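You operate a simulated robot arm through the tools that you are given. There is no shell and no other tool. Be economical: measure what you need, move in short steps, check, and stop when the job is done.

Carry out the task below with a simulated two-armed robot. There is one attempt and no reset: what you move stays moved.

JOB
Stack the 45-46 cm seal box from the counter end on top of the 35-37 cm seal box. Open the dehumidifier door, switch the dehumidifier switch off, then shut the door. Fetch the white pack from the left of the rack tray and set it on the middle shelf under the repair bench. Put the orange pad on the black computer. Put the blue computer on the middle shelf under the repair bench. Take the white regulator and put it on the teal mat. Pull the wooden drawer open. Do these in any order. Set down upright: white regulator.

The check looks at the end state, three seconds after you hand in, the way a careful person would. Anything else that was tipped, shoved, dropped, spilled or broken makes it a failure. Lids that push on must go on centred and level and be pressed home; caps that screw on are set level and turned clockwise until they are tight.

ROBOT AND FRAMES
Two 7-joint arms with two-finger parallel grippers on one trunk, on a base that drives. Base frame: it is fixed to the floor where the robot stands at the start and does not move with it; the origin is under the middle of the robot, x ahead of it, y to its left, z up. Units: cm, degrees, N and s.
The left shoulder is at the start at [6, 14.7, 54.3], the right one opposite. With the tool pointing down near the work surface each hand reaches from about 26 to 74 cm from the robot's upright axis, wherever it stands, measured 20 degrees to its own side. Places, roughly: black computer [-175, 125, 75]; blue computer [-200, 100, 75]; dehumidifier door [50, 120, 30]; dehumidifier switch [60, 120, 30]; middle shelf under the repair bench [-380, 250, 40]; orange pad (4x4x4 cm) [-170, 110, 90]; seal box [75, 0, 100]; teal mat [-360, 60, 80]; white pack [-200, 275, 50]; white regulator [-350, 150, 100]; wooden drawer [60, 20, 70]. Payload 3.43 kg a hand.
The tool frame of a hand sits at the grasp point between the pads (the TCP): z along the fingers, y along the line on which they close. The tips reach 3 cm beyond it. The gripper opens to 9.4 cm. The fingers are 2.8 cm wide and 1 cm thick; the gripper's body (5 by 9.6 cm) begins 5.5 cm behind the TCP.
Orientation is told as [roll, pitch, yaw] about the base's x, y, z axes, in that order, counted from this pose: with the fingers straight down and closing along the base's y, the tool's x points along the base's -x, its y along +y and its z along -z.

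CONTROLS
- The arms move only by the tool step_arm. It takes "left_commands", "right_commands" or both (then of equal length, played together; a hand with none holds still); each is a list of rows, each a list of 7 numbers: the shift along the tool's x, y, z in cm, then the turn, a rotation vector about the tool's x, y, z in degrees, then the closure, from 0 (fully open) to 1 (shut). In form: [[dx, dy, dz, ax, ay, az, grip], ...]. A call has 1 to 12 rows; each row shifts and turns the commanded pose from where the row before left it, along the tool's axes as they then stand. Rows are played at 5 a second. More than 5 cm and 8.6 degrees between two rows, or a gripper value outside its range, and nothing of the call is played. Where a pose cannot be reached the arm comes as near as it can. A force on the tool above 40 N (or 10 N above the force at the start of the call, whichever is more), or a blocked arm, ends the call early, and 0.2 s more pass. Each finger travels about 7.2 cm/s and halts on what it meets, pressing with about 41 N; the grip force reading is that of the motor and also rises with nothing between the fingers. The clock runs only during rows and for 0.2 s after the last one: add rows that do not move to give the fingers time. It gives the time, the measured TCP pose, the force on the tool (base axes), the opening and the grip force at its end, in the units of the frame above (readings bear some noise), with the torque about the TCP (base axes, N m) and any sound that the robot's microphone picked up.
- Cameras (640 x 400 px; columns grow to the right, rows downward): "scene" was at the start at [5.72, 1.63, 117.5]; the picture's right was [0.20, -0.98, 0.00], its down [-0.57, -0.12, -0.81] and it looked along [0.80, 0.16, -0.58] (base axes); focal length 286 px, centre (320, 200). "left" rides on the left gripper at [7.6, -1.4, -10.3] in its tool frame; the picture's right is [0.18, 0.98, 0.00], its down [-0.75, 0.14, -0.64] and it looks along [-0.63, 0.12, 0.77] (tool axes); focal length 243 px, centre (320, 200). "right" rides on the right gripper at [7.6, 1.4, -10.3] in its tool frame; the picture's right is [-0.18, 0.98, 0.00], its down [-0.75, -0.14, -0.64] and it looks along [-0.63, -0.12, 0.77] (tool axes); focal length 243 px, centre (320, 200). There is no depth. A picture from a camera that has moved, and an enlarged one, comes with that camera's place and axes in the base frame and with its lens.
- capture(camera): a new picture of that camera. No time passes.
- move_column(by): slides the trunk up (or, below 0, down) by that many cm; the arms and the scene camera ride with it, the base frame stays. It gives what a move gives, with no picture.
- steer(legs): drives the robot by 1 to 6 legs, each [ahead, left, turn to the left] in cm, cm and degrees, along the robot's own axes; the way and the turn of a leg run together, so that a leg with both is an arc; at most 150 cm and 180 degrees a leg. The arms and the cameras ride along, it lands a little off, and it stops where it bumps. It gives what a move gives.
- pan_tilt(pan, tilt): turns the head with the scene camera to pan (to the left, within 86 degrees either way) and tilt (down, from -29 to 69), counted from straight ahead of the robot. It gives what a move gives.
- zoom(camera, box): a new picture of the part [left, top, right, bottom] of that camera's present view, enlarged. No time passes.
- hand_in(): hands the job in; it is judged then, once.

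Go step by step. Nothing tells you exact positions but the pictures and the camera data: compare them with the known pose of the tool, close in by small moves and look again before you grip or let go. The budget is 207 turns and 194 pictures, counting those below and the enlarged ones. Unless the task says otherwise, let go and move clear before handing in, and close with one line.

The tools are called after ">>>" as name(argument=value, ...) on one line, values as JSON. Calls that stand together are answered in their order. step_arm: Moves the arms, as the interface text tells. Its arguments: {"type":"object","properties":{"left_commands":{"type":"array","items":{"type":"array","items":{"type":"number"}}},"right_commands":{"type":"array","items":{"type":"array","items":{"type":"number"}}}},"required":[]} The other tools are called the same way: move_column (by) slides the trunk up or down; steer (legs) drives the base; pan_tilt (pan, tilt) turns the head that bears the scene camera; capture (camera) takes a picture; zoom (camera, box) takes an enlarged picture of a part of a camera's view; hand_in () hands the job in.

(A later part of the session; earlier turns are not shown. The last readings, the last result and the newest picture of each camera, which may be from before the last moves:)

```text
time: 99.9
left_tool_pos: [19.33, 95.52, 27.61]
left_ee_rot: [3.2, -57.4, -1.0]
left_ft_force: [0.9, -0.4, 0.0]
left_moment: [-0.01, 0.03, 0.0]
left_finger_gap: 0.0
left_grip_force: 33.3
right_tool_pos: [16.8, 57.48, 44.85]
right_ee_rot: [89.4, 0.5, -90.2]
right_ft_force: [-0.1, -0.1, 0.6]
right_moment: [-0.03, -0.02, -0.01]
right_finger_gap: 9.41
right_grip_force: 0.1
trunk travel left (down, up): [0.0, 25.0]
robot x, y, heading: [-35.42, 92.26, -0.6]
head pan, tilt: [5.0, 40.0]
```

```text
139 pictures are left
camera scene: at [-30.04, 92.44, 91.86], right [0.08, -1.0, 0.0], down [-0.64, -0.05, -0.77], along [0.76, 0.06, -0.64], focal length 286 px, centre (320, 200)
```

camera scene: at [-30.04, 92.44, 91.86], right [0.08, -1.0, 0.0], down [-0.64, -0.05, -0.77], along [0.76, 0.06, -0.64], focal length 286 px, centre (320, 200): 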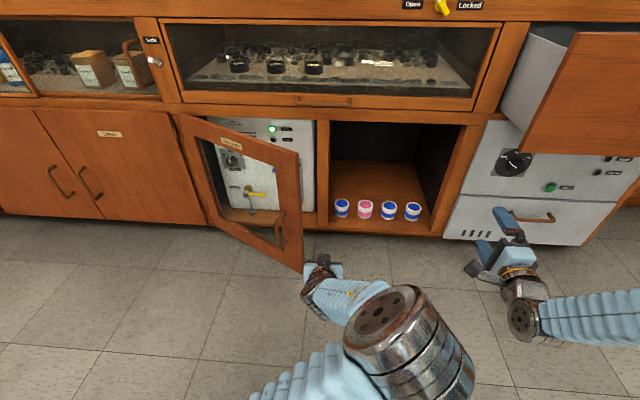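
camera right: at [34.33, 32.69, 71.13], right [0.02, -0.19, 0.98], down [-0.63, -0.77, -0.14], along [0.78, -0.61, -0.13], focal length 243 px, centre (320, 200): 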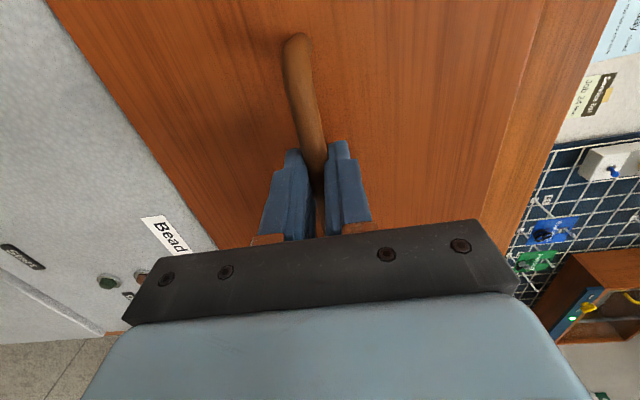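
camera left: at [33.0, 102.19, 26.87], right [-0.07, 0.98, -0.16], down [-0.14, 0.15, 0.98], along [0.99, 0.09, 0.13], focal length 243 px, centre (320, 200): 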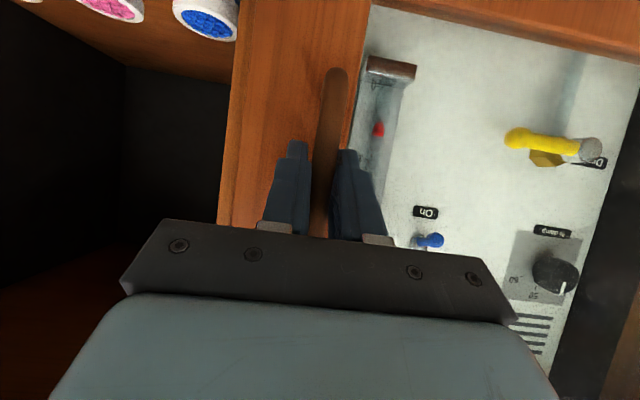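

Drive forward so that the fingers pass behind the door's edge, then sweep left.

>>> steer(legs=[[17, 0, 0]])

>>> step_arm(left_commands=[[0, 4, 0, 0, 0, 0, 1], [0, 4, 0, 0, 0, 0, 1], [0, 4, 0, 0, 0, 0, 1], [0, 4, 0, 0, 0, 0, 1], [0, 4, 0, 0, 0, 0, 1]])

>>> capture(camera="scene")

```text
time: 101.3
left_tool_pos: [36.48, 95.39, 27.61]
left_ee_rot: [3.2, -57.3, -1.0]
left_ft_force: [0.4, 0.7, 0.6]
left_moment: [0.01, -0.04, 0.0]
left_finger_gap: 0.01
left_grip_force: 32.5
right_tool_pos: [33.85, 57.45, 44.81]
right_ee_rot: [89.5, 0.5, -90.0]
right_ft_force: [-0.8, 0.1, -0.8]
right_moment: [-0.01, -0.02, 0.01]
right_finger_gap: 9.38
right_grip_force: 0.1
trunk travel left (down, up): [0.0, 25.0]
robot x, y, heading: [-18.95, 91.55, -0.2]
head pan, tilt: [5.0, 40.0]
```

```text
time: 101.7
left_tool_pos: [36.34, 97.72, 27.68]
left_ee_rot: [2.2, -57.5, -1.1]
left_ft_force: [-0.5, 0.2, 0.0]
left_moment: [0.0, 0.02, 0.05]
left_finger_gap: 0.01
left_grip_force: 32.4
right_tool_pos: [33.98, 57.39, 44.98]
right_ee_rot: [89.4, 0.5, -90.0]
right_ft_force: [0.0, 0.8, 0.1]
right_moment: [0.0, -0.02, 0.02]
right_finger_gap: 9.42
right_grip_force: 0.1
trunk travel left (down, up): [0.0, 25.0]
robot x, y, heading: [-18.34, 91.89, -0.1]
head pan, tilt: [5.0, 40.0]
stopped in row 1 (left hand): the force on the tool passed its limit at 60 N (the readings are from after the stop); the commanded pose is now the measured one
```

```text
138 pictures are left
camera scene: at [-12.95, 92.33, 91.86], right [0.08, -1.0, 0.0], down [-0.64, -0.05, -0.77], along [0.76, 0.06, -0.64], focal length 286 px, centre (320, 200)
```

scene: 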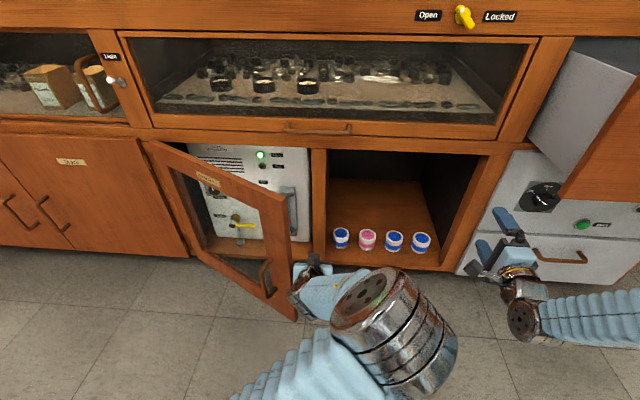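

The gripper body met the door edge. I'll go 5 cm deeper so the hand's side bears on the inner corner, and push left gently.

>>> step_arm(left_commands=[[0, -1.5, 0, 0, 0, 0, 1], [-2.66, 0, 4.2, 0, 0, 0, 1], [0, 1, 0, 0, 0, 0, 1], [0, 1, 0, 0, 0, 0, 1], [0, 1, 0, 0, 0, 0, 1], [0, 1, 0, 0, 0, 0, 1], [0, 1, 0, 0, 0, 0, 1], [0, 1, 0, 0, 0, 0, 1], [0, 1, 0, 0, 0, 0, 1], [0, 1, 0, 0, 0, 0, 1]])

>>> capture(camera="scene")

```text
time: 103.2
left_tool_pos: [41.13, 99.51, 27.72]
left_ee_rot: [1.8, -57.4, -1.4]
left_ft_force: [-0.1, -1.2, 0.2]
left_moment: [0.08, -0.01, 0.16]
left_finger_gap: 0.0
left_grip_force: 33.1
right_tool_pos: [33.81, 57.46, 44.84]
right_ee_rot: [89.3, 0.4, -90.1]
right_ft_force: [-0.1, 0.0, 0.7]
right_moment: [-0.02, 0.0, -0.03]
right_finger_gap: 9.41
right_grip_force: 0.1
trunk travel left (down, up): [0.0, 25.0]
robot x, y, heading: [-18.73, 91.82, -0.6]
head pan, tilt: [5.0, 40.0]
stopped in row 7 (left hand): the force on the tool passed its limit at 52 N (the readings are from after the stop); the commanded pose is now the measured one
```

```text
137 pictures are left
camera scene: at [-12.96, 92.29, 91.86], right [0.08, -1.0, 0.0], down [-0.64, -0.05, -0.77], along [0.76, 0.06, -0.64], focal length 286 px, centre (320, 200)
```

scene: 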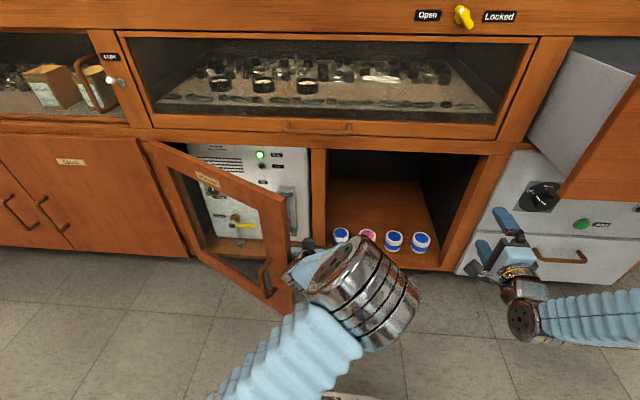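

Pushing by the edge is ineffective. I'll re-grip the handle from further back, which leaves more room for pulling.

>>> step_arm(left_commands=[[0, -2, 0, 0, 0, 0, 1], [0, 0, 0, 0, 0, 0, 1]])

>>> steer(legs=[[-23, 0, 0]])

>>> step_arm(left_commands=[[1.05, 4, -1.7, 0, 0, 0, 0.5], [0, 4.5, 0, 5.93, 0, 3.72, 0], [0, 4.2, 0, 5.93, 0, 3.72, 0], [0, 3, 0, 5.93, 0, 3.72, 0], [0, 0, 0, 5, 0, 3.2, 0], [0, 0, 0, 0, 0, 0, 0]])

>>> capture(camera="left")

>>> capture(camera="scene")

```text
time: 103.8
left_tool_pos: [41.29, 97.44, 27.73]
left_ee_rot: [1.7, -57.6, -1.4]
left_ft_force: [0.0, -0.2, -0.2]
left_moment: [0.03, 0.02, -0.05]
left_finger_gap: 0.0
left_grip_force: 33.1
right_tool_pos: [33.8, 57.46, 44.98]
right_ee_rot: [89.3, 0.6, -90.0]
right_ft_force: [-0.4, -0.6, 0.2]
right_moment: [-0.01, -0.02, 0.01]
right_finger_gap: 9.39
right_grip_force: 0.1
trunk travel left (down, up): [0.0, 25.0]
robot x, y, heading: [-18.78, 91.35, -0.2]
head pan, tilt: [5.0, 40.0]
```

```text
time: 105.5
left_tool_pos: [18.27, 97.6, 27.65]
left_ee_rot: [1.8, -57.4, -1.5]
left_ft_force: [-1.1, 0.3, -0.5]
left_moment: [-0.01, 0.01, 0.01]
left_finger_gap: 0.01
left_grip_force: 32.9
right_tool_pos: [10.72, 57.37, 44.98]
right_ee_rot: [89.3, 0.5, -90.3]
right_ft_force: [0.3, -0.5, -0.3]
right_moment: [0.0, -0.03, -0.01]
right_finger_gap: 9.41
right_grip_force: 0.0
trunk travel left (down, up): [0.0, 25.0]
robot x, y, heading: [-41.46, 92.13, -0.6]
head pan, tilt: [5.0, 40.0]
```

```text
time: 106.9
left_tool_pos: [15.92, 109.69, 30.88]
left_ee_rot: [1.3, -57.1, -25.1]
left_ft_force: [0.5, 0.6, 0.5]
left_moment: [-0.03, -0.01, 0.03]
left_finger_gap: 9.39
left_grip_force: 0.0
left hand out of reach, approached as far as the arm can: row 4, 5
right_tool_pos: [10.73, 57.53, 44.96]
right_ee_rot: [89.3, 0.4, -90.2]
right_ft_force: [0.2, -0.5, 0.5]
right_moment: [-0.03, 0.04, 0.01]
right_finger_gap: 9.44
right_grip_force: 0.1
trunk travel left (down, up): [0.0, 25.0]
robot x, y, heading: [-42.03, 91.69, -0.6]
head pan, tilt: [5.0, 40.0]
```

```text
136 pictures are left
camera left: at [3.68, 113.62, 29.98], right [0.31, 0.94, -0.14], down [-0.07, 0.17, 0.98], along [0.95, -0.29, 0.12], focal length 243 px, centre (320, 200)
```

left: 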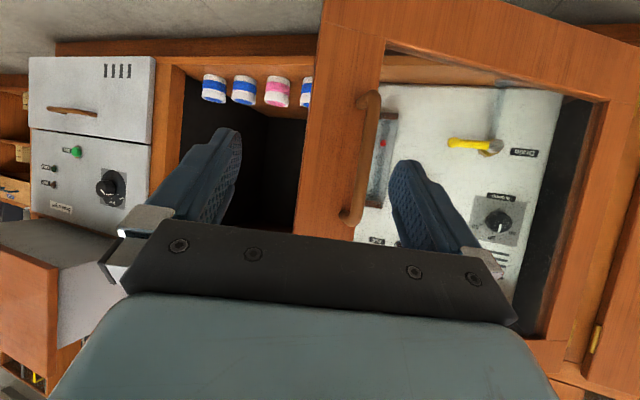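

```text
135 pictures are left
camera scene: at [-35.98, 92.46, 91.86], right [0.08, -1.0, 0.0], down [-0.64, -0.05, -0.77], along [0.76, 0.06, -0.64], focal length 286 px, centre (320, 200)
```

scene: 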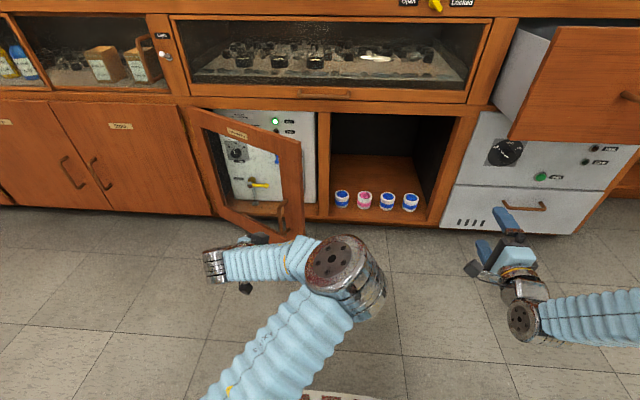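

The wrist dislikes this yaw. Instead I'll turn the whole robot to face the door's handle, grip with a straight hand, and swing the door by driving an arc about the hinge.

>>> step_arm(left_commands=[[0, 0, 0, -5.93, 0, -3.72, 0], [0, 0, 0, -5.93, 0, -3.72, 0], [0, 0, 0, -5.93, 0, -3.72, 0], [0.8, -3, 0.5, -3, 0, -1.9, 0], [0.8, -3, 0.5, 0, 0, 0, 0]])

>>> steer(legs=[[0, 40, 0], [0, 0, -25.5]])

>>> capture(camera="left")

>>> capture(camera="scene")

```text
time: 108.1
left_tool_pos: [15.96, 103.72, 28.56]
left_ee_rot: [1.7, -57.5, -0.9]
left_ft_force: [0.3, 0.1, 0.0]
left_moment: [-0.02, 0.0, 0.01]
left_finger_gap: 9.41
left_grip_force: 0.1
right_tool_pos: [10.77, 57.62, 45.09]
right_ee_rot: [89.3, 0.4, -90.2]
right_ft_force: [0.1, -0.4, 0.1]
right_moment: [0.01, 0.0, -0.01]
right_finger_gap: 9.4
right_grip_force: 0.0
trunk travel left (down, up): [0.0, 25.0]
robot x, y, heading: [-41.8, 91.78, -0.4]
head pan, tilt: [5.0, 40.0]
```

```text
time: 111.9
left_tool_pos: [15.88, 117.74, 28.72]
left_ee_rot: [1.8, -57.5, -26.7]
left_ft_force: [0.8, 0.3, -1.2]
left_moment: [-0.03, -0.03, -0.01]
left_finger_gap: 9.39
left_grip_force: 0.0
right_tool_pos: [-8.93, 78.37, 45.02]
right_ee_rot: [89.4, 0.5, -115.8]
right_ft_force: [0.7, 0.8, -0.2]
right_moment: [-0.02, 0.02, 0.02]
right_finger_gap: 9.4
right_grip_force: 0.1
trunk travel left (down, up): [0.0, 25.0]
robot x, y, heading: [-41.15, 132.2, -26.2]
head pan, tilt: [5.0, 40.0]
```

```text
134 pictures are left
camera left: at [3.58, 121.88, 27.79], right [0.33, 0.93, -0.14], down [-0.07, 0.17, 0.98], along [0.94, -0.31, 0.12], focal length 243 px, centre (320, 200)
```

left: 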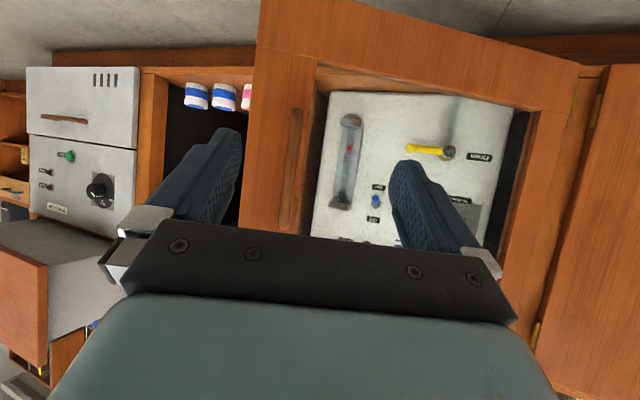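

```text
133 pictures are left
camera scene: at [-35.83, 130.17, 91.86], right [-0.36, -0.93, 0.0], down [-0.6, 0.23, -0.77], along [0.71, -0.28, -0.64], focal length 286 px, centre (320, 200)
```

scene: 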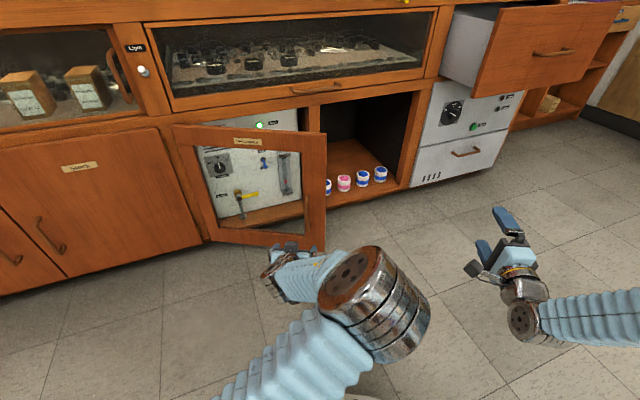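

The hand faces the handle. Drive 8 cm, then arm forward.

>>> steer(legs=[[8, 0, 0]])

>>> step_arm(left_commands=[[-1.5, -0.7, 2.5, 0, 0, 0, 0], [-1.5, -0.7, 2.5, 0, 0, 0, 0], [0, 0, 0, 0, 0, 0, 0]])

>>> capture(camera="left")

```text
time: 112.9
left_tool_pos: [22.77, 114.37, 28.67]
left_ee_rot: [1.7, -57.5, -26.8]
left_ft_force: [-0.1, -0.1, -0.5]
left_moment: [-0.01, 0.0, 0.0]
left_finger_gap: 9.41
left_grip_force: 0.2
right_tool_pos: [-1.89, 74.79, 45.01]
right_ee_rot: [89.4, 0.5, -116.0]
right_ft_force: [0.6, 0.1, -0.6]
right_moment: [-0.01, 0.0, 0.0]
right_finger_gap: 9.39
right_grip_force: 0.1
trunk travel left (down, up): [0.0, 25.0]
robot x, y, heading: [-34.28, 128.4, -26.1]
head pan, tilt: [5.0, 40.0]
```

```text
time: 113.7
left_tool_pos: [27.5, 110.5, 28.34]
left_ee_rot: [1.8, -57.5, -26.6]
left_ft_force: [0.4, -0.8, -0.5]
left_moment: [0.0, 0.0, 0.04]
left_finger_gap: 9.41
left_grip_force: 0.1
right_tool_pos: [-1.88, 74.79, 44.87]
right_ee_rot: [89.4, 0.5, -115.9]
right_ft_force: [-0.9, -0.3, -0.6]
right_moment: [0.0, -0.02, 0.0]
right_finger_gap: 9.42
right_grip_force: 0.0
trunk travel left (down, up): [0.0, 25.0]
robot x, y, heading: [-33.92, 128.99, -26.1]
head pan, tilt: [5.0, 40.0]
```

```text
132 pictures are left
camera left: at [15.3, 114.77, 27.43], right [0.33, 0.93, -0.14], down [-0.07, 0.17, 0.98], along [0.94, -0.31, 0.12], focal length 243 px, centre (320, 200)
```

left: 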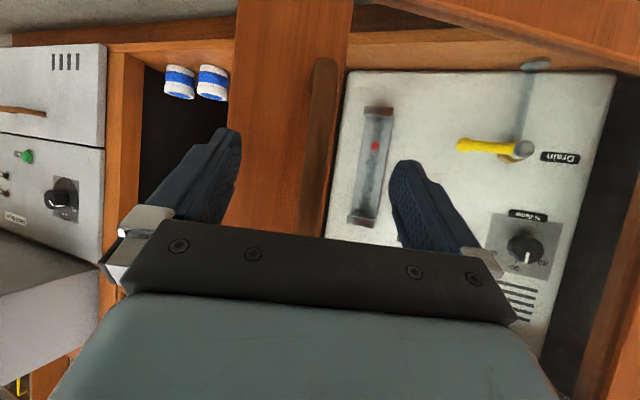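

Depth matches the earlier good grip. Closing.

>>> step_arm(left_commands=[[0, 0, 0, 0, 0, 0, 0.3], [0, 0, 0, 0, 0, 0, 0.6], [0, 0, 0, 0, 0, 0, 0.8], [0, 0, 0, 0, 0, 0, 1], [0, 0, 0, 0, 0, 0, 1], [0, 0, 0, 0, 0, 0, 1]])

>>> capture(camera="left")

```text
time: 115.1
left_tool_pos: [27.32, 110.35, 28.29]
left_ee_rot: [1.5, -57.5, -27.0]
left_ft_force: [-18.5, -27.1, -1.8]
left_moment: [0.31, -0.21, -0.1]
left_finger_gap: 1.69
left_grip_force: 45.0
right_tool_pos: [-2.14, 74.88, 44.9]
right_ee_rot: [89.3, 0.6, -116.0]
right_ft_force: [-0.2, -0.2, -0.1]
right_moment: [0.0, 0.0, 0.01]
right_finger_gap: 9.39
right_grip_force: 0.0
trunk travel left (down, up): [0.0, 25.0]
robot x, y, heading: [-34.14, 128.51, -26.4]
head pan, tilt: [5.0, 40.0]
```

```text
131 pictures are left
camera left: at [15.15, 114.53, 27.42], right [0.34, 0.93, -0.14], down [-0.07, 0.17, 0.98], along [0.94, -0.32, 0.12], focal length 243 px, centre (320, 200)
```

left: 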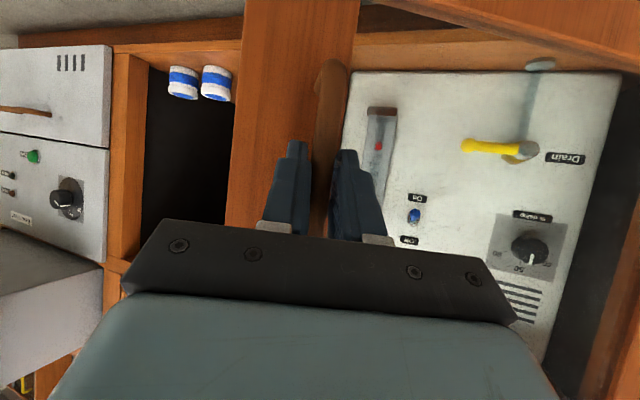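

Gripped. Driving a 10° arc about the hinge.

>>> step_arm(left_commands=[[0, -0.4, 0, 0, 0, 0, 1]])

>>> steer(legs=[[-8.8, 12.2, -10]])

>>> capture(camera="left")

>>> capture(camera="scene")

```text
time: 115.5
left_tool_pos: [27.28, 110.25, 28.27]
left_ee_rot: [1.7, -57.5, -26.5]
left_ft_force: [-11.8, -17.2, -4.9]
left_moment: [-0.19, -0.95, -0.08]
left_finger_gap: 1.73
left_grip_force: 44.8
right_tool_pos: [-1.97, 74.74, 44.96]
right_ee_rot: [89.4, 0.5, -115.8]
right_ft_force: [0.3, 0.6, -0.6]
right_moment: [-0.04, 0.0, 0.01]
right_finger_gap: 9.39
right_grip_force: 0.1
trunk travel left (down, up): [0.0, 25.0]
robot x, y, heading: [-34.42, 128.5, -26.0]
head pan, tilt: [5.0, 40.0]
```

```text
time: 116.9
left_tool_pos: [22.02, 114.68, 28.38]
left_ee_rot: [1.9, -57.5, -36.5]
left_ft_force: [-18.7, -18.3, -4.2]
left_moment: [0.27, -0.09, -0.11]
left_finger_gap: 1.71
left_grip_force: 45.6
right_tool_pos: [-12.85, 85.08, 44.81]
right_ee_rot: [89.4, 0.5, -125.9]
right_ft_force: [0.6, -0.5, 0.1]
right_moment: [-0.03, 0.0, 0.01]
right_finger_gap: 9.41
right_grip_force: 0.1
trunk travel left (down, up): [0.0, 25.0]
robot x, y, heading: [-35.47, 143.81, -36.2]
head pan, tilt: [5.0, 40.0]
```

```text
130 pictures are left
camera left: at [10.74, 120.98, 27.43], right [0.49, 0.86, -0.14], down [-0.04, 0.18, 0.98], along [0.87, -0.47, 0.12], focal length 243 px, centre (320, 200)
```

left: 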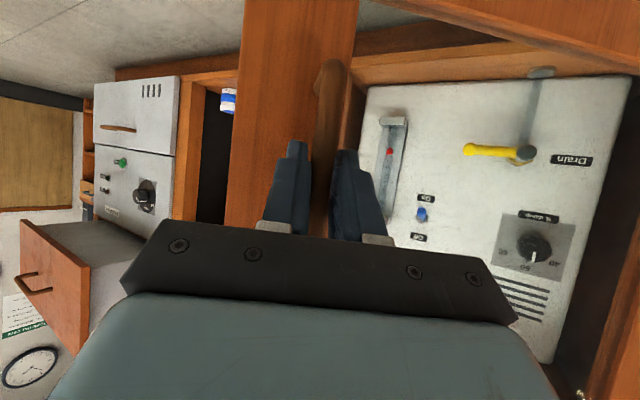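

```text
129 pictures are left
camera scene: at [-30.35, 140.74, 91.86], right [-0.52, -0.86, 0.0], down [-0.55, 0.33, -0.77], along [0.66, -0.4, -0.64], focal length 286 px, centre (320, 200)
```

scene: 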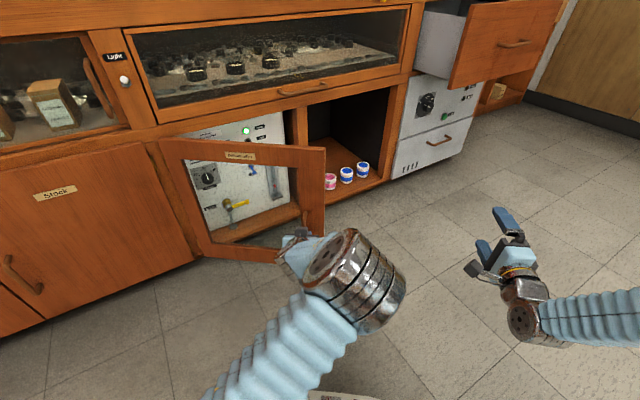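

It follows nicely. Three more 10° arcs.

>>> steer(legs=[[-8.8, 12.2, -10], [-8.8, 12.2, -10], [-8.8, 12.2, -10]])

>>> capture(camera="scene")

```text
time: 120.2
left_tool_pos: [11.73, 133.45, 28.27]
left_ee_rot: [1.6, -57.6, -66.3]
left_ft_force: [-33.3, -8.4, 0.0]
left_moment: [0.08, -0.35, -0.08]
left_finger_gap: 1.73
left_grip_force: 44.3
right_tool_pos: [-33.1, 124.83, 45.04]
right_ee_rot: [89.3, 0.5, -155.5]
right_ft_force: [-0.1, 0.4, 0.1]
right_moment: [0.01, 0.01, 0.01]
right_finger_gap: 9.41
right_grip_force: 0.0
trunk travel left (down, up): [0.0, 25.0]
robot x, y, heading: [-23.73, 186.9, -65.9]
head pan, tilt: [5.0, 40.0]
```

```text
128 pictures are left
camera scene: at [-20.81, 182.0, 91.86], right [-0.87, -0.49, 0.0], down [-0.31, 0.56, -0.77], along [0.38, -0.67, -0.64], focal length 286 px, centre (320, 200)
```

scene: 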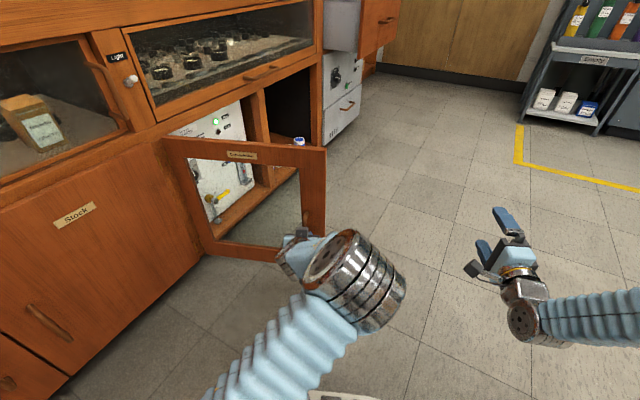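

The door is open ≈66°. I release, back off and drive round to face the toggle.

>>> step_arm(left_commands=[[0, 0, 0, 0, 0, 0, 0.5], [0, 0, 0, 0, 0, 0, 0], [0, 0, 0, 0, 0, 0, 0], [0, 0, 0, 0, 0, 0, 0]])

>>> steer(legs=[[-15, 0, 0], [0, 0, 66], [-38, 0, 0], [0, -97, 0]])

>>> capture(camera="scene")

```text
time: 121.2
left_tool_pos: [11.72, 133.46, 28.29]
left_ee_rot: [1.5, -57.5, -66.3]
left_ft_force: [-0.8, 0.8, 1.1]
left_moment: [0.0, 0.02, 0.01]
left_finger_gap: 9.38
left_grip_force: 0.0
right_tool_pos: [-33.04, 124.85, 44.85]
right_ee_rot: [89.3, 0.6, -155.4]
right_ft_force: [0.1, -0.1, 0.7]
right_moment: [-0.03, 0.02, -0.03]
right_finger_gap: 9.41
right_grip_force: 0.0
trunk travel left (down, up): [0.0, 25.0]
robot x, y, heading: [-23.94, 186.87, -65.5]
head pan, tilt: [5.0, 40.0]
```

```text
time: 132.0
left_tool_pos: [-5.18, 115.6, 28.25]
left_ee_rot: [1.5, -57.4, -1.0]
left_ft_force: [0.3, 0.6, 0.1]
left_moment: [0.01, 0.01, -0.03]
left_finger_gap: 9.42
left_grip_force: 0.0
right_tool_pos: [-16.2, 71.35, 45.01]
right_ee_rot: [89.5, 0.5, -90.2]
right_ft_force: [0.1, -0.2, -0.2]
right_moment: [0.04, 0.02, 0.02]
right_finger_gap: 9.42
right_grip_force: 0.1
trunk travel left (down, up): [0.0, 25.0]
robot x, y, heading: [-68.95, 105.61, -0.6]
head pan, tilt: [5.0, 40.0]
```

```text
127 pictures are left
camera scene: at [-62.95, 106.37, 91.86], right [0.08, -1.0, 0.0], down [-0.64, -0.05, -0.77], along [0.76, 0.06, -0.64], focal length 286 px, centre (320, 200)
```

scene: 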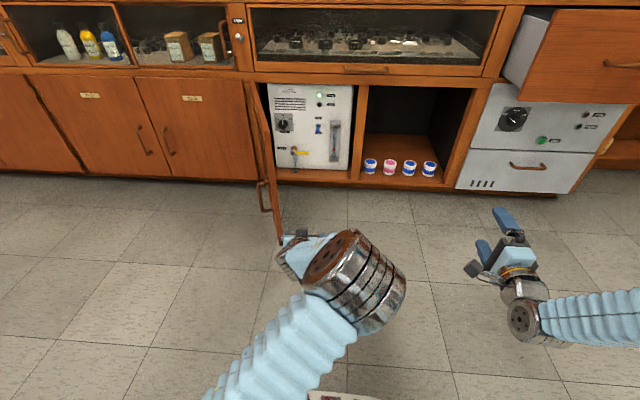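

The toggle is visible and accessible. I'll strafe right and drive in, staying clear of the open door, with fingers shut.

>>> step_arm(left_commands=[[0, 0, 0, 0, 0, 0, 0.5], [0, 0, 0, 0, 0, 0, 1], [0, 0, 0, 0, 0, 0, 1]])

>>> steer(legs=[[0, -12, 0.5], [48, 0, 0]])

>>> capture(camera="left")

>>> capture(camera="scene")

```text
time: 132.8
left_tool_pos: [-5.22, 115.54, 28.32]
left_ee_rot: [1.5, -57.4, -1.2]
left_ft_force: [-0.1, 0.5, 0.1]
left_moment: [-0.01, -0.01, 0.0]
left_finger_gap: 0.0
left_grip_force: 14.5
right_tool_pos: [-16.35, 71.29, 44.93]
right_ee_rot: [89.4, 0.6, -90.3]
right_ft_force: [-0.1, 0.1, 1.1]
right_moment: [-0.01, 0.0, 0.01]
right_finger_gap: 9.43
right_grip_force: 0.1
trunk travel left (down, up): [0.0, 25.0]
robot x, y, heading: [-68.54, 105.84, -0.6]
head pan, tilt: [5.0, 40.0]
```

```text
time: 136.5
left_tool_pos: [41.78, 104.4, 28.27]
left_ee_rot: [1.4, -57.5, -0.3]
left_ft_force: [0.5, 0.2, 0.1]
left_moment: [0.01, 0.0, 0.0]
left_finger_gap: 0.02
left_grip_force: 33.4
right_tool_pos: [31.3, 60.1, 44.84]
right_ee_rot: [89.5, 0.4, -89.5]
right_ft_force: [0.4, 0.3, 0.2]
right_moment: [0.0, 0.0, 0.02]
right_finger_gap: 9.4
right_grip_force: 0.0
trunk travel left (down, up): [0.0, 25.0]
robot x, y, heading: [-21.47, 93.61, 0.3]
head pan, tilt: [5.0, 40.0]
```

```text
126 pictures are left
camera left: at [28.95, 102.87, 27.41], right [-0.11, 0.98, -0.14], down [-0.14, 0.12, 0.98], along [0.98, 0.13, 0.12], focal length 243 px, centre (320, 200)
```

left: 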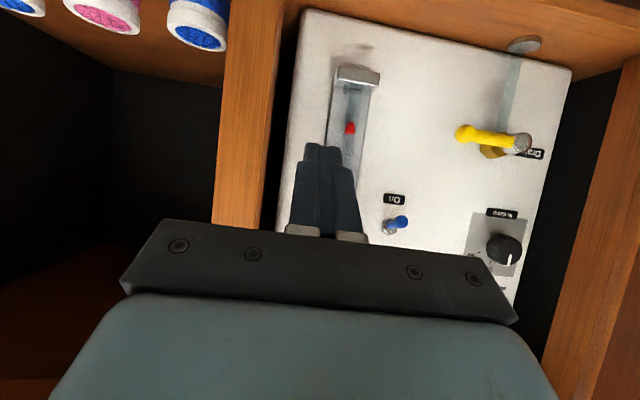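

```text
125 pictures are left
camera scene: at [-15.88, 94.5, 91.86], right [0.09, -1.0, 0.0], down [-0.64, -0.06, -0.77], along [0.76, 0.07, -0.64], focal length 286 px, centre (320, 200)
```

scene: 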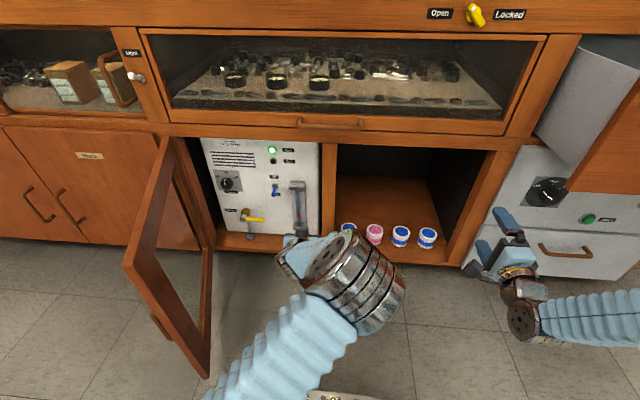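

Toggle near [60, 117.6, 32–34]. I shift the hand left, drive 10 cm closer, then check.

>>> step_arm(left_commands=[[0, 4.4, 0, 0, 0, 0, 1], [0, 4.4, 0, 0, 0, 0, 1], [0, 4.4, 0, 0, 0, 0, 1], [0.6, 0, 0.4, 0, 0, 0, 1]])

>>> steer(legs=[[9, 0, 0]])

>>> capture(camera="left")

```text
time: 137.5
left_tool_pos: [40.76, 116.52, 28.48]
left_ee_rot: [1.7, -57.5, -0.4]
left_ft_force: [0.5, -0.9, -0.5]
left_moment: [0.01, 0.03, 0.01]
left_finger_gap: 0.0
left_grip_force: 32.7
left hand out of reach, approached as far as the arm can: row 3, 4
right_tool_pos: [31.34, 60.18, 44.9]
right_ee_rot: [89.4, 0.5, -89.6]
right_ft_force: [-0.6, -0.3, 0.2]
right_moment: [-0.02, -0.02, 0.01]
right_finger_gap: 9.41
right_grip_force: 0.1
trunk travel left (down, up): [0.0, 25.0]
robot x, y, heading: [-21.91, 93.94, 0.2]
head pan, tilt: [5.0, 40.0]
```

```text
time: 138.6
left_tool_pos: [49.73, 116.53, 28.49]
left_ee_rot: [1.6, -57.5, -0.4]
left_ft_force: [0.1, 0.0, 0.3]
left_moment: [-0.02, 0.0, 0.02]
left_finger_gap: 0.0
left_grip_force: 33.3
right_tool_pos: [40.25, 60.18, 45.01]
right_ee_rot: [89.5, 0.5, -89.5]
right_ft_force: [-0.1, -0.5, 0.8]
right_moment: [0.0, -0.02, 0.03]
right_finger_gap: 9.42
right_grip_force: 0.0
trunk travel left (down, up): [0.0, 25.0]
robot x, y, heading: [-12.72, 93.82, 0.1]
head pan, tilt: [5.0, 40.0]
```

```text
124 pictures are left
camera left: at [36.93, 114.96, 27.6], right [-0.12, 0.98, -0.14], down [-0.14, 0.12, 0.98], along [0.98, 0.13, 0.12], focal length 243 px, centre (320, 200)
```

left: 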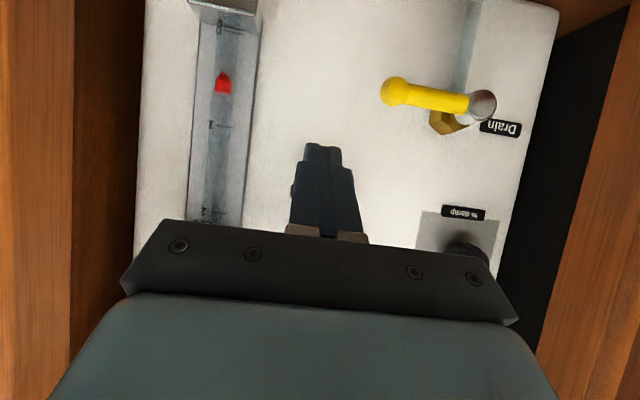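

The fingers are aligned under the toggle. I tuck the right hand back and drive 6.5 cm in.

>>> step_arm(right_commands=[[0, 4, -2, 0, 0, 0, 0], [0, 4, -2, 0, 0, 0, 0], [0, 4, -2, 0, 0, 0, 0]])

>>> steer(legs=[[6.3, 1.2, 0]])

>>> capture(camera="scene")

>>> capture(camera="left")

```text
time: 139.4
left_tool_pos: [49.72, 116.64, 28.5]
left_ee_rot: [1.6, -57.6, -0.3]
left_ft_force: [-0.2, 0.2, -0.8]
left_moment: [-0.01, 0.0, -0.04]
left_finger_gap: 0.02
left_grip_force: 33.4
right_tool_pos: [34.56, 60.01, 56.89]
right_ee_rot: [89.3, 0.5, -89.5]
right_ft_force: [-0.3, 0.5, -1.2]
right_moment: [-0.02, 0.02, -0.01]
right_finger_gap: 9.38
right_grip_force: 0.1
trunk travel left (down, up): [0.0, 25.0]
robot x, y, heading: [-12.76, 94.03, 0.2]
head pan, tilt: [5.0, 40.0]
```

```text
time: 140.4
left_tool_pos: [56.14, 117.71, 28.54]
left_ee_rot: [1.7, -57.5, -0.4]
left_ft_force: [-5.2, -1.7, 1.6]
left_moment: [0.03, -0.01, -0.09]
left_finger_gap: 0.01
left_grip_force: 32.7
right_tool_pos: [40.87, 61.13, 56.96]
right_ee_rot: [89.4, 0.5, -89.6]
right_ft_force: [0.0, 0.2, -0.3]
right_moment: [0.03, -0.01, -0.02]
right_finger_gap: 9.41
right_grip_force: 0.0
trunk travel left (down, up): [0.0, 25.0]
robot x, y, heading: [-5.91, 95.14, 0.0]
head pan, tilt: [5.0, 40.0]
```

```text
123 pictures are left
camera scene: at [-0.56, 95.79, 91.86], right [0.09, -1.0, 0.0], down [-0.64, -0.06, -0.77], along [0.76, 0.07, -0.64], focal length 286 px, centre (320, 200)
```

scene: 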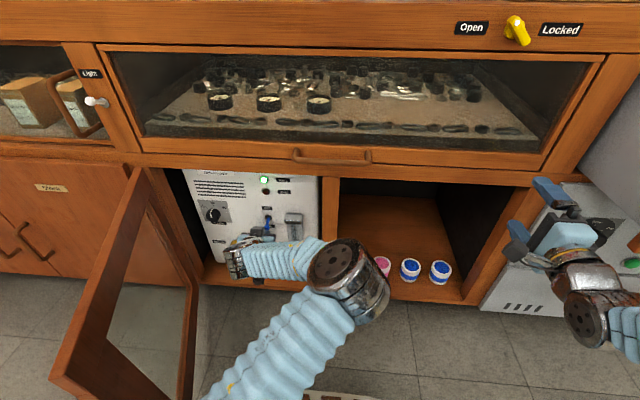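

```text
122 pictures are left
camera left: at [43.29, 116.17, 27.62], right [-0.12, 0.98, -0.14], down [-0.14, 0.12, 0.98], along [0.98, 0.13, 0.12], focal length 243 px, centre (320, 200)
```

left: 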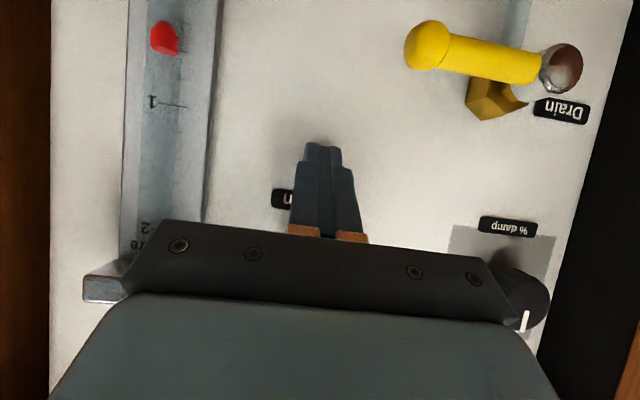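

>>> zoom(camera="scene", box=[190, 160, 350, 290])

```text
3.08 times, centred on (270, 225) of scene
camera zoom: at [-0.56, 95.79, 91.86], right [0.09, -1.0, 0.0], down [-0.64, -0.06, -0.77], along [0.76, 0.07, -0.64], focal length 880 px, centre (474, 123)
```

zoom: 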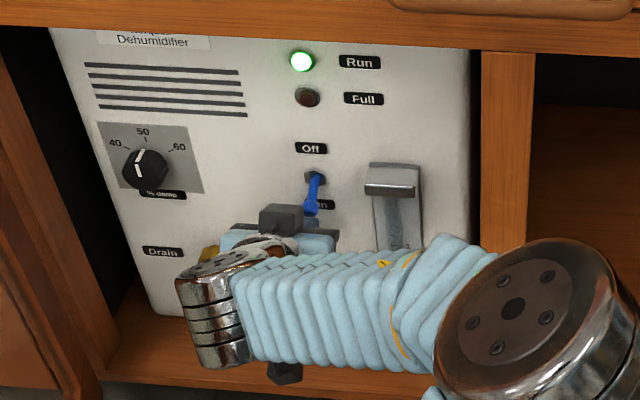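

Fingers sit right below the lever. Back off slightly and push upward 6 cm.

>>> step_arm(left_commands=[[0.2, 0, -0.34, 0, 0, 0, 1], [-0.85, 0, -0.53, 0, 0, 0, 1], [-0.85, 0, -0.53, 0, 0, 0, 1], [-0.85, 0, -0.53, 0, 0, 0, 1], [-0.85, 0, -0.53, 0, 0, 0, 1], [-0.85, 0, -0.53, 0, 0, 0, 1], [-0.85, 0, -0.53, 0, 0, 0, 1], [-0.85, 0, -0.53, 0, 0, 0, 1]])

>>> zoom(camera="scene", box=[190, 160, 350, 290])

```text
time: 141.9
left_tool_pos: [55.19, 117.74, 32.92]
left_ee_rot: [2.2, -56.3, -0.9]
left_ft_force: [-6.0, -0.4, -13.9]
left_moment: [0.14, 0.0, -0.08]
left_finger_gap: 0.0
left_grip_force: 32.9
right_tool_pos: [40.95, 61.27, 56.93]
right_ee_rot: [89.3, 0.5, -89.6]
right_ft_force: [0.9, 0.1, 0.8]
right_moment: [0.02, -0.02, -0.02]
right_finger_gap: 9.39
right_grip_force: 0.1
trunk travel left (down, up): [0.0, 25.0]
robot x, y, heading: [-6.15, 95.26, 0.1]
head pan, tilt: [5.0, 40.0]
stopped in row 7 (left hand): the force on the tool passed its limit at 48 N (the readings are from after the stop); the commanded pose is now the measured one
```

```text
3.08 times, centred on (270, 225) of scene
camera zoom: at [-0.48, 95.82, 91.86], right [0.09, -1.0, 0.0], down [-0.64, -0.06, -0.77], along [0.76, 0.07, -0.64], focal length 880 px, centre (474, 123)
```

zoom: 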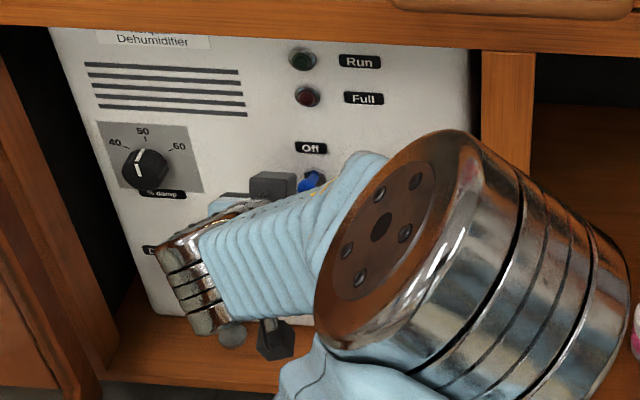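

The Run lamp went out: the switch is off. I lower the hand, back out and verify.

>>> step_arm(left_commands=[[1.27, 0, 0.8, 0, 0, 0, 1], [1.27, 0, 0.8, 0, 0, 0, 1], [1.27, 0, 0.8, 0, 0, 0, 1], [0, 0, 0, 0, 0, 0, 1]])

>>> zoom(camera="scene", box=[190, 160, 350, 290])

>>> steer(legs=[[-20, 0, 0], [-42, 0, 0]])

>>> capture(camera="scene")

```text
time: 142.9
left_tool_pos: [55.28, 117.8, 28.65]
left_ee_rot: [2.0, -56.6, -0.7]
left_ft_force: [0.3, -0.6, -0.1]
left_moment: [0.03, -0.02, 0.0]
left_finger_gap: 0.01
left_grip_force: 32.9
right_tool_pos: [40.89, 61.1, 57.01]
right_ee_rot: [89.3, 0.5, -89.5]
right_ft_force: [1.2, -0.2, 0.3]
right_moment: [-0.01, -0.03, 0.01]
right_finger_gap: 9.4
right_grip_force: 0.0
trunk travel left (down, up): [0.0, 25.0]
robot x, y, heading: [-5.88, 95.06, -0.1]
head pan, tilt: [5.0, 40.0]
```

```text
3.08 times, centred on (270, 225) of scene
camera zoom: at [-0.53, 95.8, 91.86], right [0.09, -1.0, 0.0], down [-0.64, -0.06, -0.77], along [0.76, 0.07, -0.64], focal length 880 px, centre (474, 123)
```

zoom: 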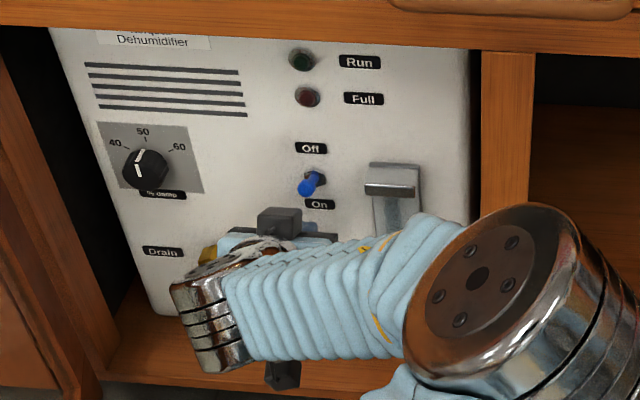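

```text
time: 146.7
left_tool_pos: [-7.47, 117.55, 28.84]
left_ee_rot: [2.1, -56.5, -0.8]
left_ft_force: [0.1, 1.0, -0.5]
left_moment: [0.02, 0.01, 0.01]
left_finger_gap: 0.02
left_grip_force: 33.1
right_tool_pos: [-21.81, 60.94, 56.96]
right_ee_rot: [89.3, 0.5, -89.6]
right_ft_force: [0.5, 0.8, 0.1]
right_moment: [0.01, 0.0, -0.01]
right_finger_gap: 9.39
right_grip_force: 0.0
trunk travel left (down, up): [0.0, 25.0]
robot x, y, heading: [-68.78, 94.94, 0.2]
head pan, tilt: [5.0, 40.0]
```

```text
118 pictures are left
camera scene: at [-63.23, 95.68, 91.86], right [0.09, -1.0, 0.0], down [-0.64, -0.06, -0.77], along [0.76, 0.07, -0.64], focal length 286 px, centre (320, 200)
```

scene: 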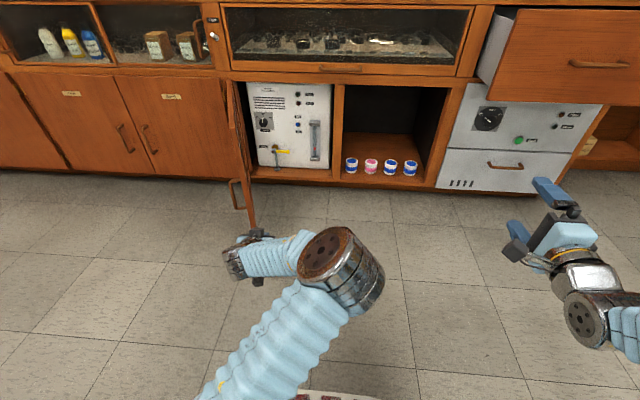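

The switch is off and stays so. Now I shut the door by re-gripping the handle and driving the arc backwards.

>>> step_arm(left_commands=[[-0.5, -4, 0.8, 0, 0, 0, 1], [-0.5, -4, 0.8, 0, 0, 0, 0.5], [0.2, -4, 0, 0, 0, 0, 0], [0, 0, 0, 0, 0, 0, 0]])

>>> steer(legs=[[0, 103, -0.2], [40, 0, 0], [0, 0, -66]])

>>> capture(camera="left")

>>> capture(camera="scene")

```text
time: 147.7
left_tool_pos: [-5.31, 105.44, 28.2]
left_ee_rot: [1.9, -56.6, -0.9]
left_ft_force: [0.3, 0.0, -0.4]
left_moment: [-0.03, -0.04, -0.02]
left_finger_gap: 9.39
left_grip_force: 0.0
right_tool_pos: [-21.95, 61.06, 57.08]
right_ee_rot: [89.5, 0.5, -89.5]
right_ft_force: [0.1, 0.4, -0.3]
right_moment: [0.02, 0.0, -0.02]
right_finger_gap: 9.41
right_grip_force: 0.0
trunk travel left (down, up): [0.0, 25.0]
robot x, y, heading: [-68.85, 95.06, 0.0]
head pan, tilt: [5.0, 40.0]
```

```text
time: 158.1
left_tool_pos: [7.1, 145.75, 28.23]
left_ee_rot: [1.9, -56.7, -66.4]
left_ft_force: [-0.3, -0.6, -0.1]
left_moment: [-0.02, -0.01, 0.01]
left_finger_gap: 9.39
left_grip_force: 0.1
right_tool_pos: [-40.26, 142.72, 57.12]
right_ee_rot: [89.4, 0.5, -155.4]
right_ft_force: [0.9, 0.5, 0.1]
right_moment: [0.0, 0.05, 0.0]
right_finger_gap: 9.41
right_grip_force: 0.1
trunk travel left (down, up): [0.0, 25.0]
robot x, y, heading: [-28.62, 199.23, -65.7]
head pan, tilt: [5.0, 40.0]
```

```text
117 pictures are left
camera left: at [0.35, 156.72, 27.55], right [0.85, 0.51, -0.13], down [0.06, 0.16, 0.99], along [0.52, -0.84, 0.11], focal length 243 px, centre (320, 200)
```

left: 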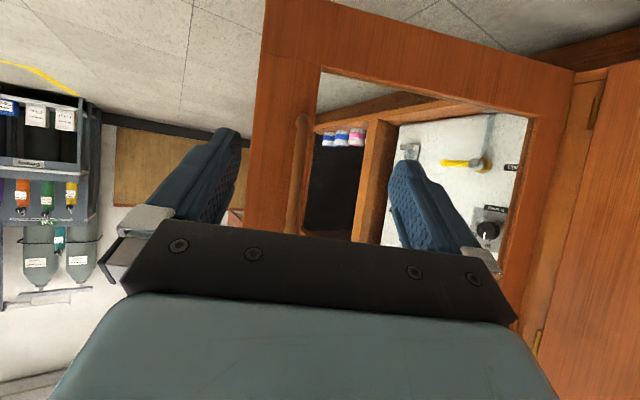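

```text
116 pictures are left
camera scene: at [-25.45, 194.69, 91.86], right [-0.87, -0.49, 0.0], down [-0.31, 0.56, -0.77], along [0.38, -0.67, -0.64], focal length 286 px, centre (320, 200)
```

scene: 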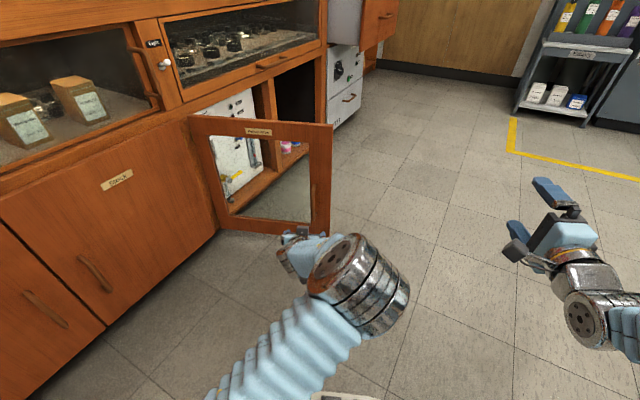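

The bar is straight ahead, 13 cm. Driving in and gripping.

>>> steer(legs=[[12.8, -0.8, 0]])

>>> capture(camera="left")

>>> step_arm(left_commands=[[0, 0, 0, 0, 0, 0, 0.3], [0, 0, 0, 0, 0, 0, 0.6], [0, 0, 0, 0, 0, 0, 0.8], [0, 0, 0, 0, 0, 0, 1], [0, 0, 0, 0, 0, 0, 1], [0, 0, 0, 0, 0, 0, 1]])

```text
time: 159.3
left_tool_pos: [11.63, 133.96, 28.22]
left_ee_rot: [1.9, -56.6, -66.6]
left_ft_force: [0.0, -0.4, 0.5]
left_moment: [0.03, -0.03, -0.01]
left_finger_gap: 9.4
left_grip_force: 0.1
right_tool_pos: [-35.8, 130.78, 56.89]
right_ee_rot: [89.4, 0.5, -155.4]
right_ft_force: [0.0, -0.1, 0.0]
right_moment: [-0.01, -0.02, -0.03]
right_finger_gap: 9.42
right_grip_force: 0.0
trunk travel left (down, up): [0.0, 25.0]
robot x, y, heading: [-23.97, 187.56, -65.7]
head pan, tilt: [5.0, 40.0]
```

```text
115 pictures are left
camera left: at [4.81, 144.91, 27.55], right [0.85, 0.51, -0.13], down [0.06, 0.16, 0.99], along [0.52, -0.84, 0.11], focal length 243 px, centre (320, 200)
```

left: 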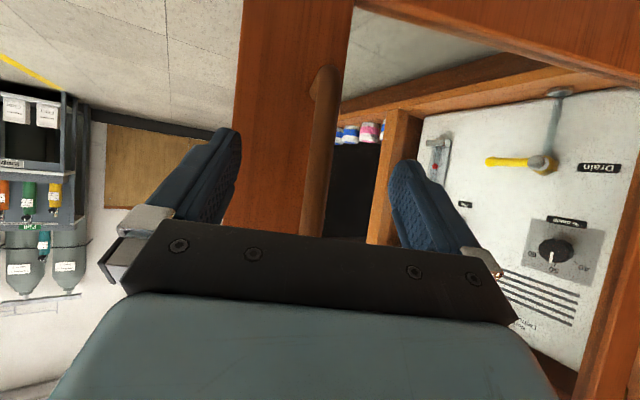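

```text
time: 160.7
left_tool_pos: [11.43, 133.89, 28.23]
left_ee_rot: [1.9, -56.6, -66.6]
left_ft_force: [-8.7, -3.1, -0.3]
left_moment: [-0.03, -0.06, -0.12]
left_finger_gap: 1.71
left_grip_force: 45.3
right_tool_pos: [-35.81, 130.89, 57.02]
right_ee_rot: [89.4, 0.5, -155.4]
right_ft_force: [0.9, 0.8, -0.8]
right_moment: [0.0, -0.01, -0.02]
right_finger_gap: 9.41
right_grip_force: 0.1
trunk travel left (down, up): [0.0, 25.0]
robot x, y, heading: [-23.81, 187.68, -65.7]
head pan, tilt: [5.0, 40.0]
```

Gripped. Driving the arc back, 5 × 10°.

>>> steer(legs=[[8.7, -12.4, 10], [8.7, -12.4, 10], [8.7, -12.4, 10], [8.7, -12.4, 10], [8.7, -12.4, 10]])

>>> capture(camera="scene")

>>> capture(camera="left")

```text
time: 163.2
left_tool_pos: [16.81, 121.18, 28.3]
left_ee_rot: [1.5, -56.6, -47.1]
left_ft_force: [-0.8, -0.3, -1.1]
left_moment: [0.03, 0.05, 0.0]
left_finger_gap: 1.71
left_grip_force: 45.0
right_tool_pos: [-26.45, 102.61, 56.99]
right_ee_rot: [89.4, 0.5, -135.8]
right_ft_force: [0.1, -0.8, -0.1]
right_moment: [-0.01, -0.07, -0.01]
right_finger_gap: 9.38
right_grip_force: 0.1
trunk travel left (down, up): [0.0, 25.0]
robot x, y, heading: [-34.65, 160.0, -45.4]
head pan, tilt: [5.0, 40.0]
stopped in leg 2: the force on the tool passed its limit at 41 N (the readings are from after the stop); the commanded pose is now the measured one
```

```text
114 pictures are left
camera scene: at [-30.06, 156.56, 91.86], right [-0.66, -0.75, 0.0], down [-0.48, 0.42, -0.77], along [0.58, -0.5, -0.64], focal length 286 px, centre (320, 200)
```

scene: 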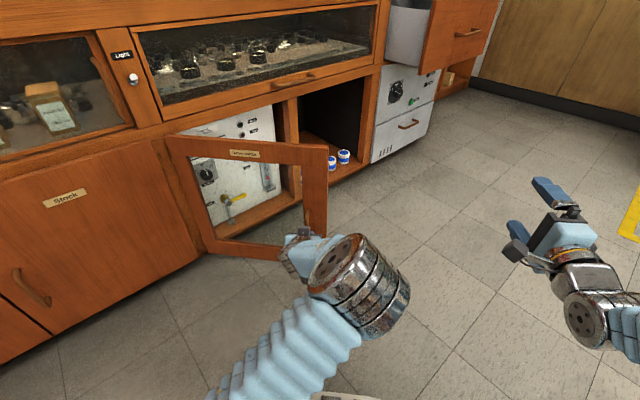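

```text
113 pictures are left
camera left: at [6.8, 129.32, 27.55], right [0.63, 0.76, -0.14], down [0.01, 0.18, 0.98], along [0.77, -0.63, 0.11], focal length 243 px, centre (320, 200)
```

left: 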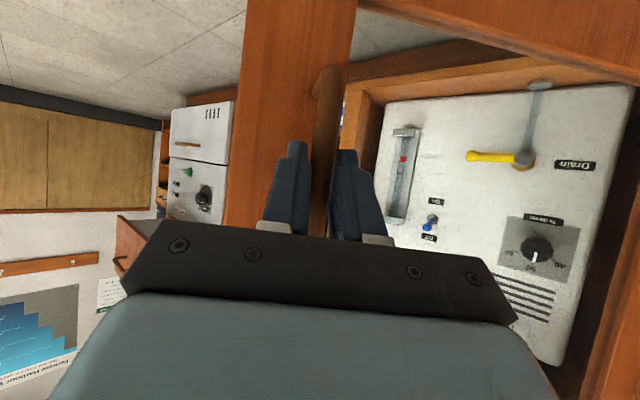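

Continuing the arc in smaller legs.

>>> steer(legs=[[4.3, -6.25, 5], [4.3, -6.25, 5], [4.3, -6.25, 5], [4.3, -6.25, 5]])

>>> capture(camera="scene")

```text
time: 165.5
left_tool_pos: [23.33, 113.36, 28.28]
left_ee_rot: [1.8, -56.6, -32.3]
left_ft_force: [0.6, -0.4, -2.6]
left_moment: [-0.06, -0.04, 0.04]
left_finger_gap: 1.72
left_grip_force: 45.3
right_tool_pos: [-14.22, 84.34, 57.05]
right_ee_rot: [89.3, 0.6, -121.2]
right_ft_force: [0.4, 0.3, 0.1]
right_moment: [-0.03, 0.01, -0.01]
right_finger_gap: 9.42
right_grip_force: 0.1
trunk travel left (down, up): [0.0, 25.0]
robot x, y, heading: [-36.44, 137.67, -31.6]
head pan, tilt: [5.0, 40.0]
stopped in leg 3: the force on the tool passed its limit at 40 N (the readings are from after the stop); the commanded pose is now the measured one
```

```text
112 pictures are left
camera scene: at [-31.08, 135.63, 91.86], right [-0.45, -0.89, 0.0], down [-0.57, 0.29, -0.77], along [0.68, -0.34, -0.64], focal length 286 px, centre (320, 200)
```

scene: 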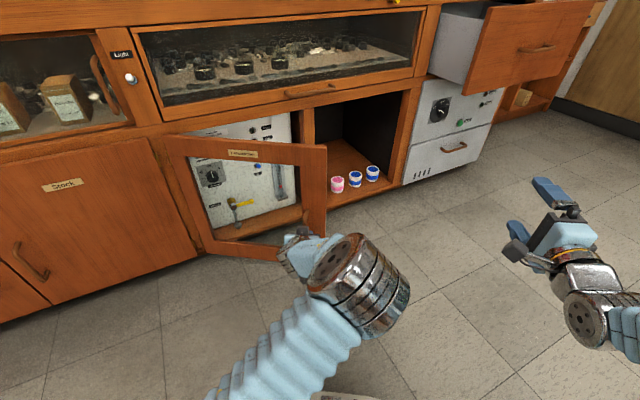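

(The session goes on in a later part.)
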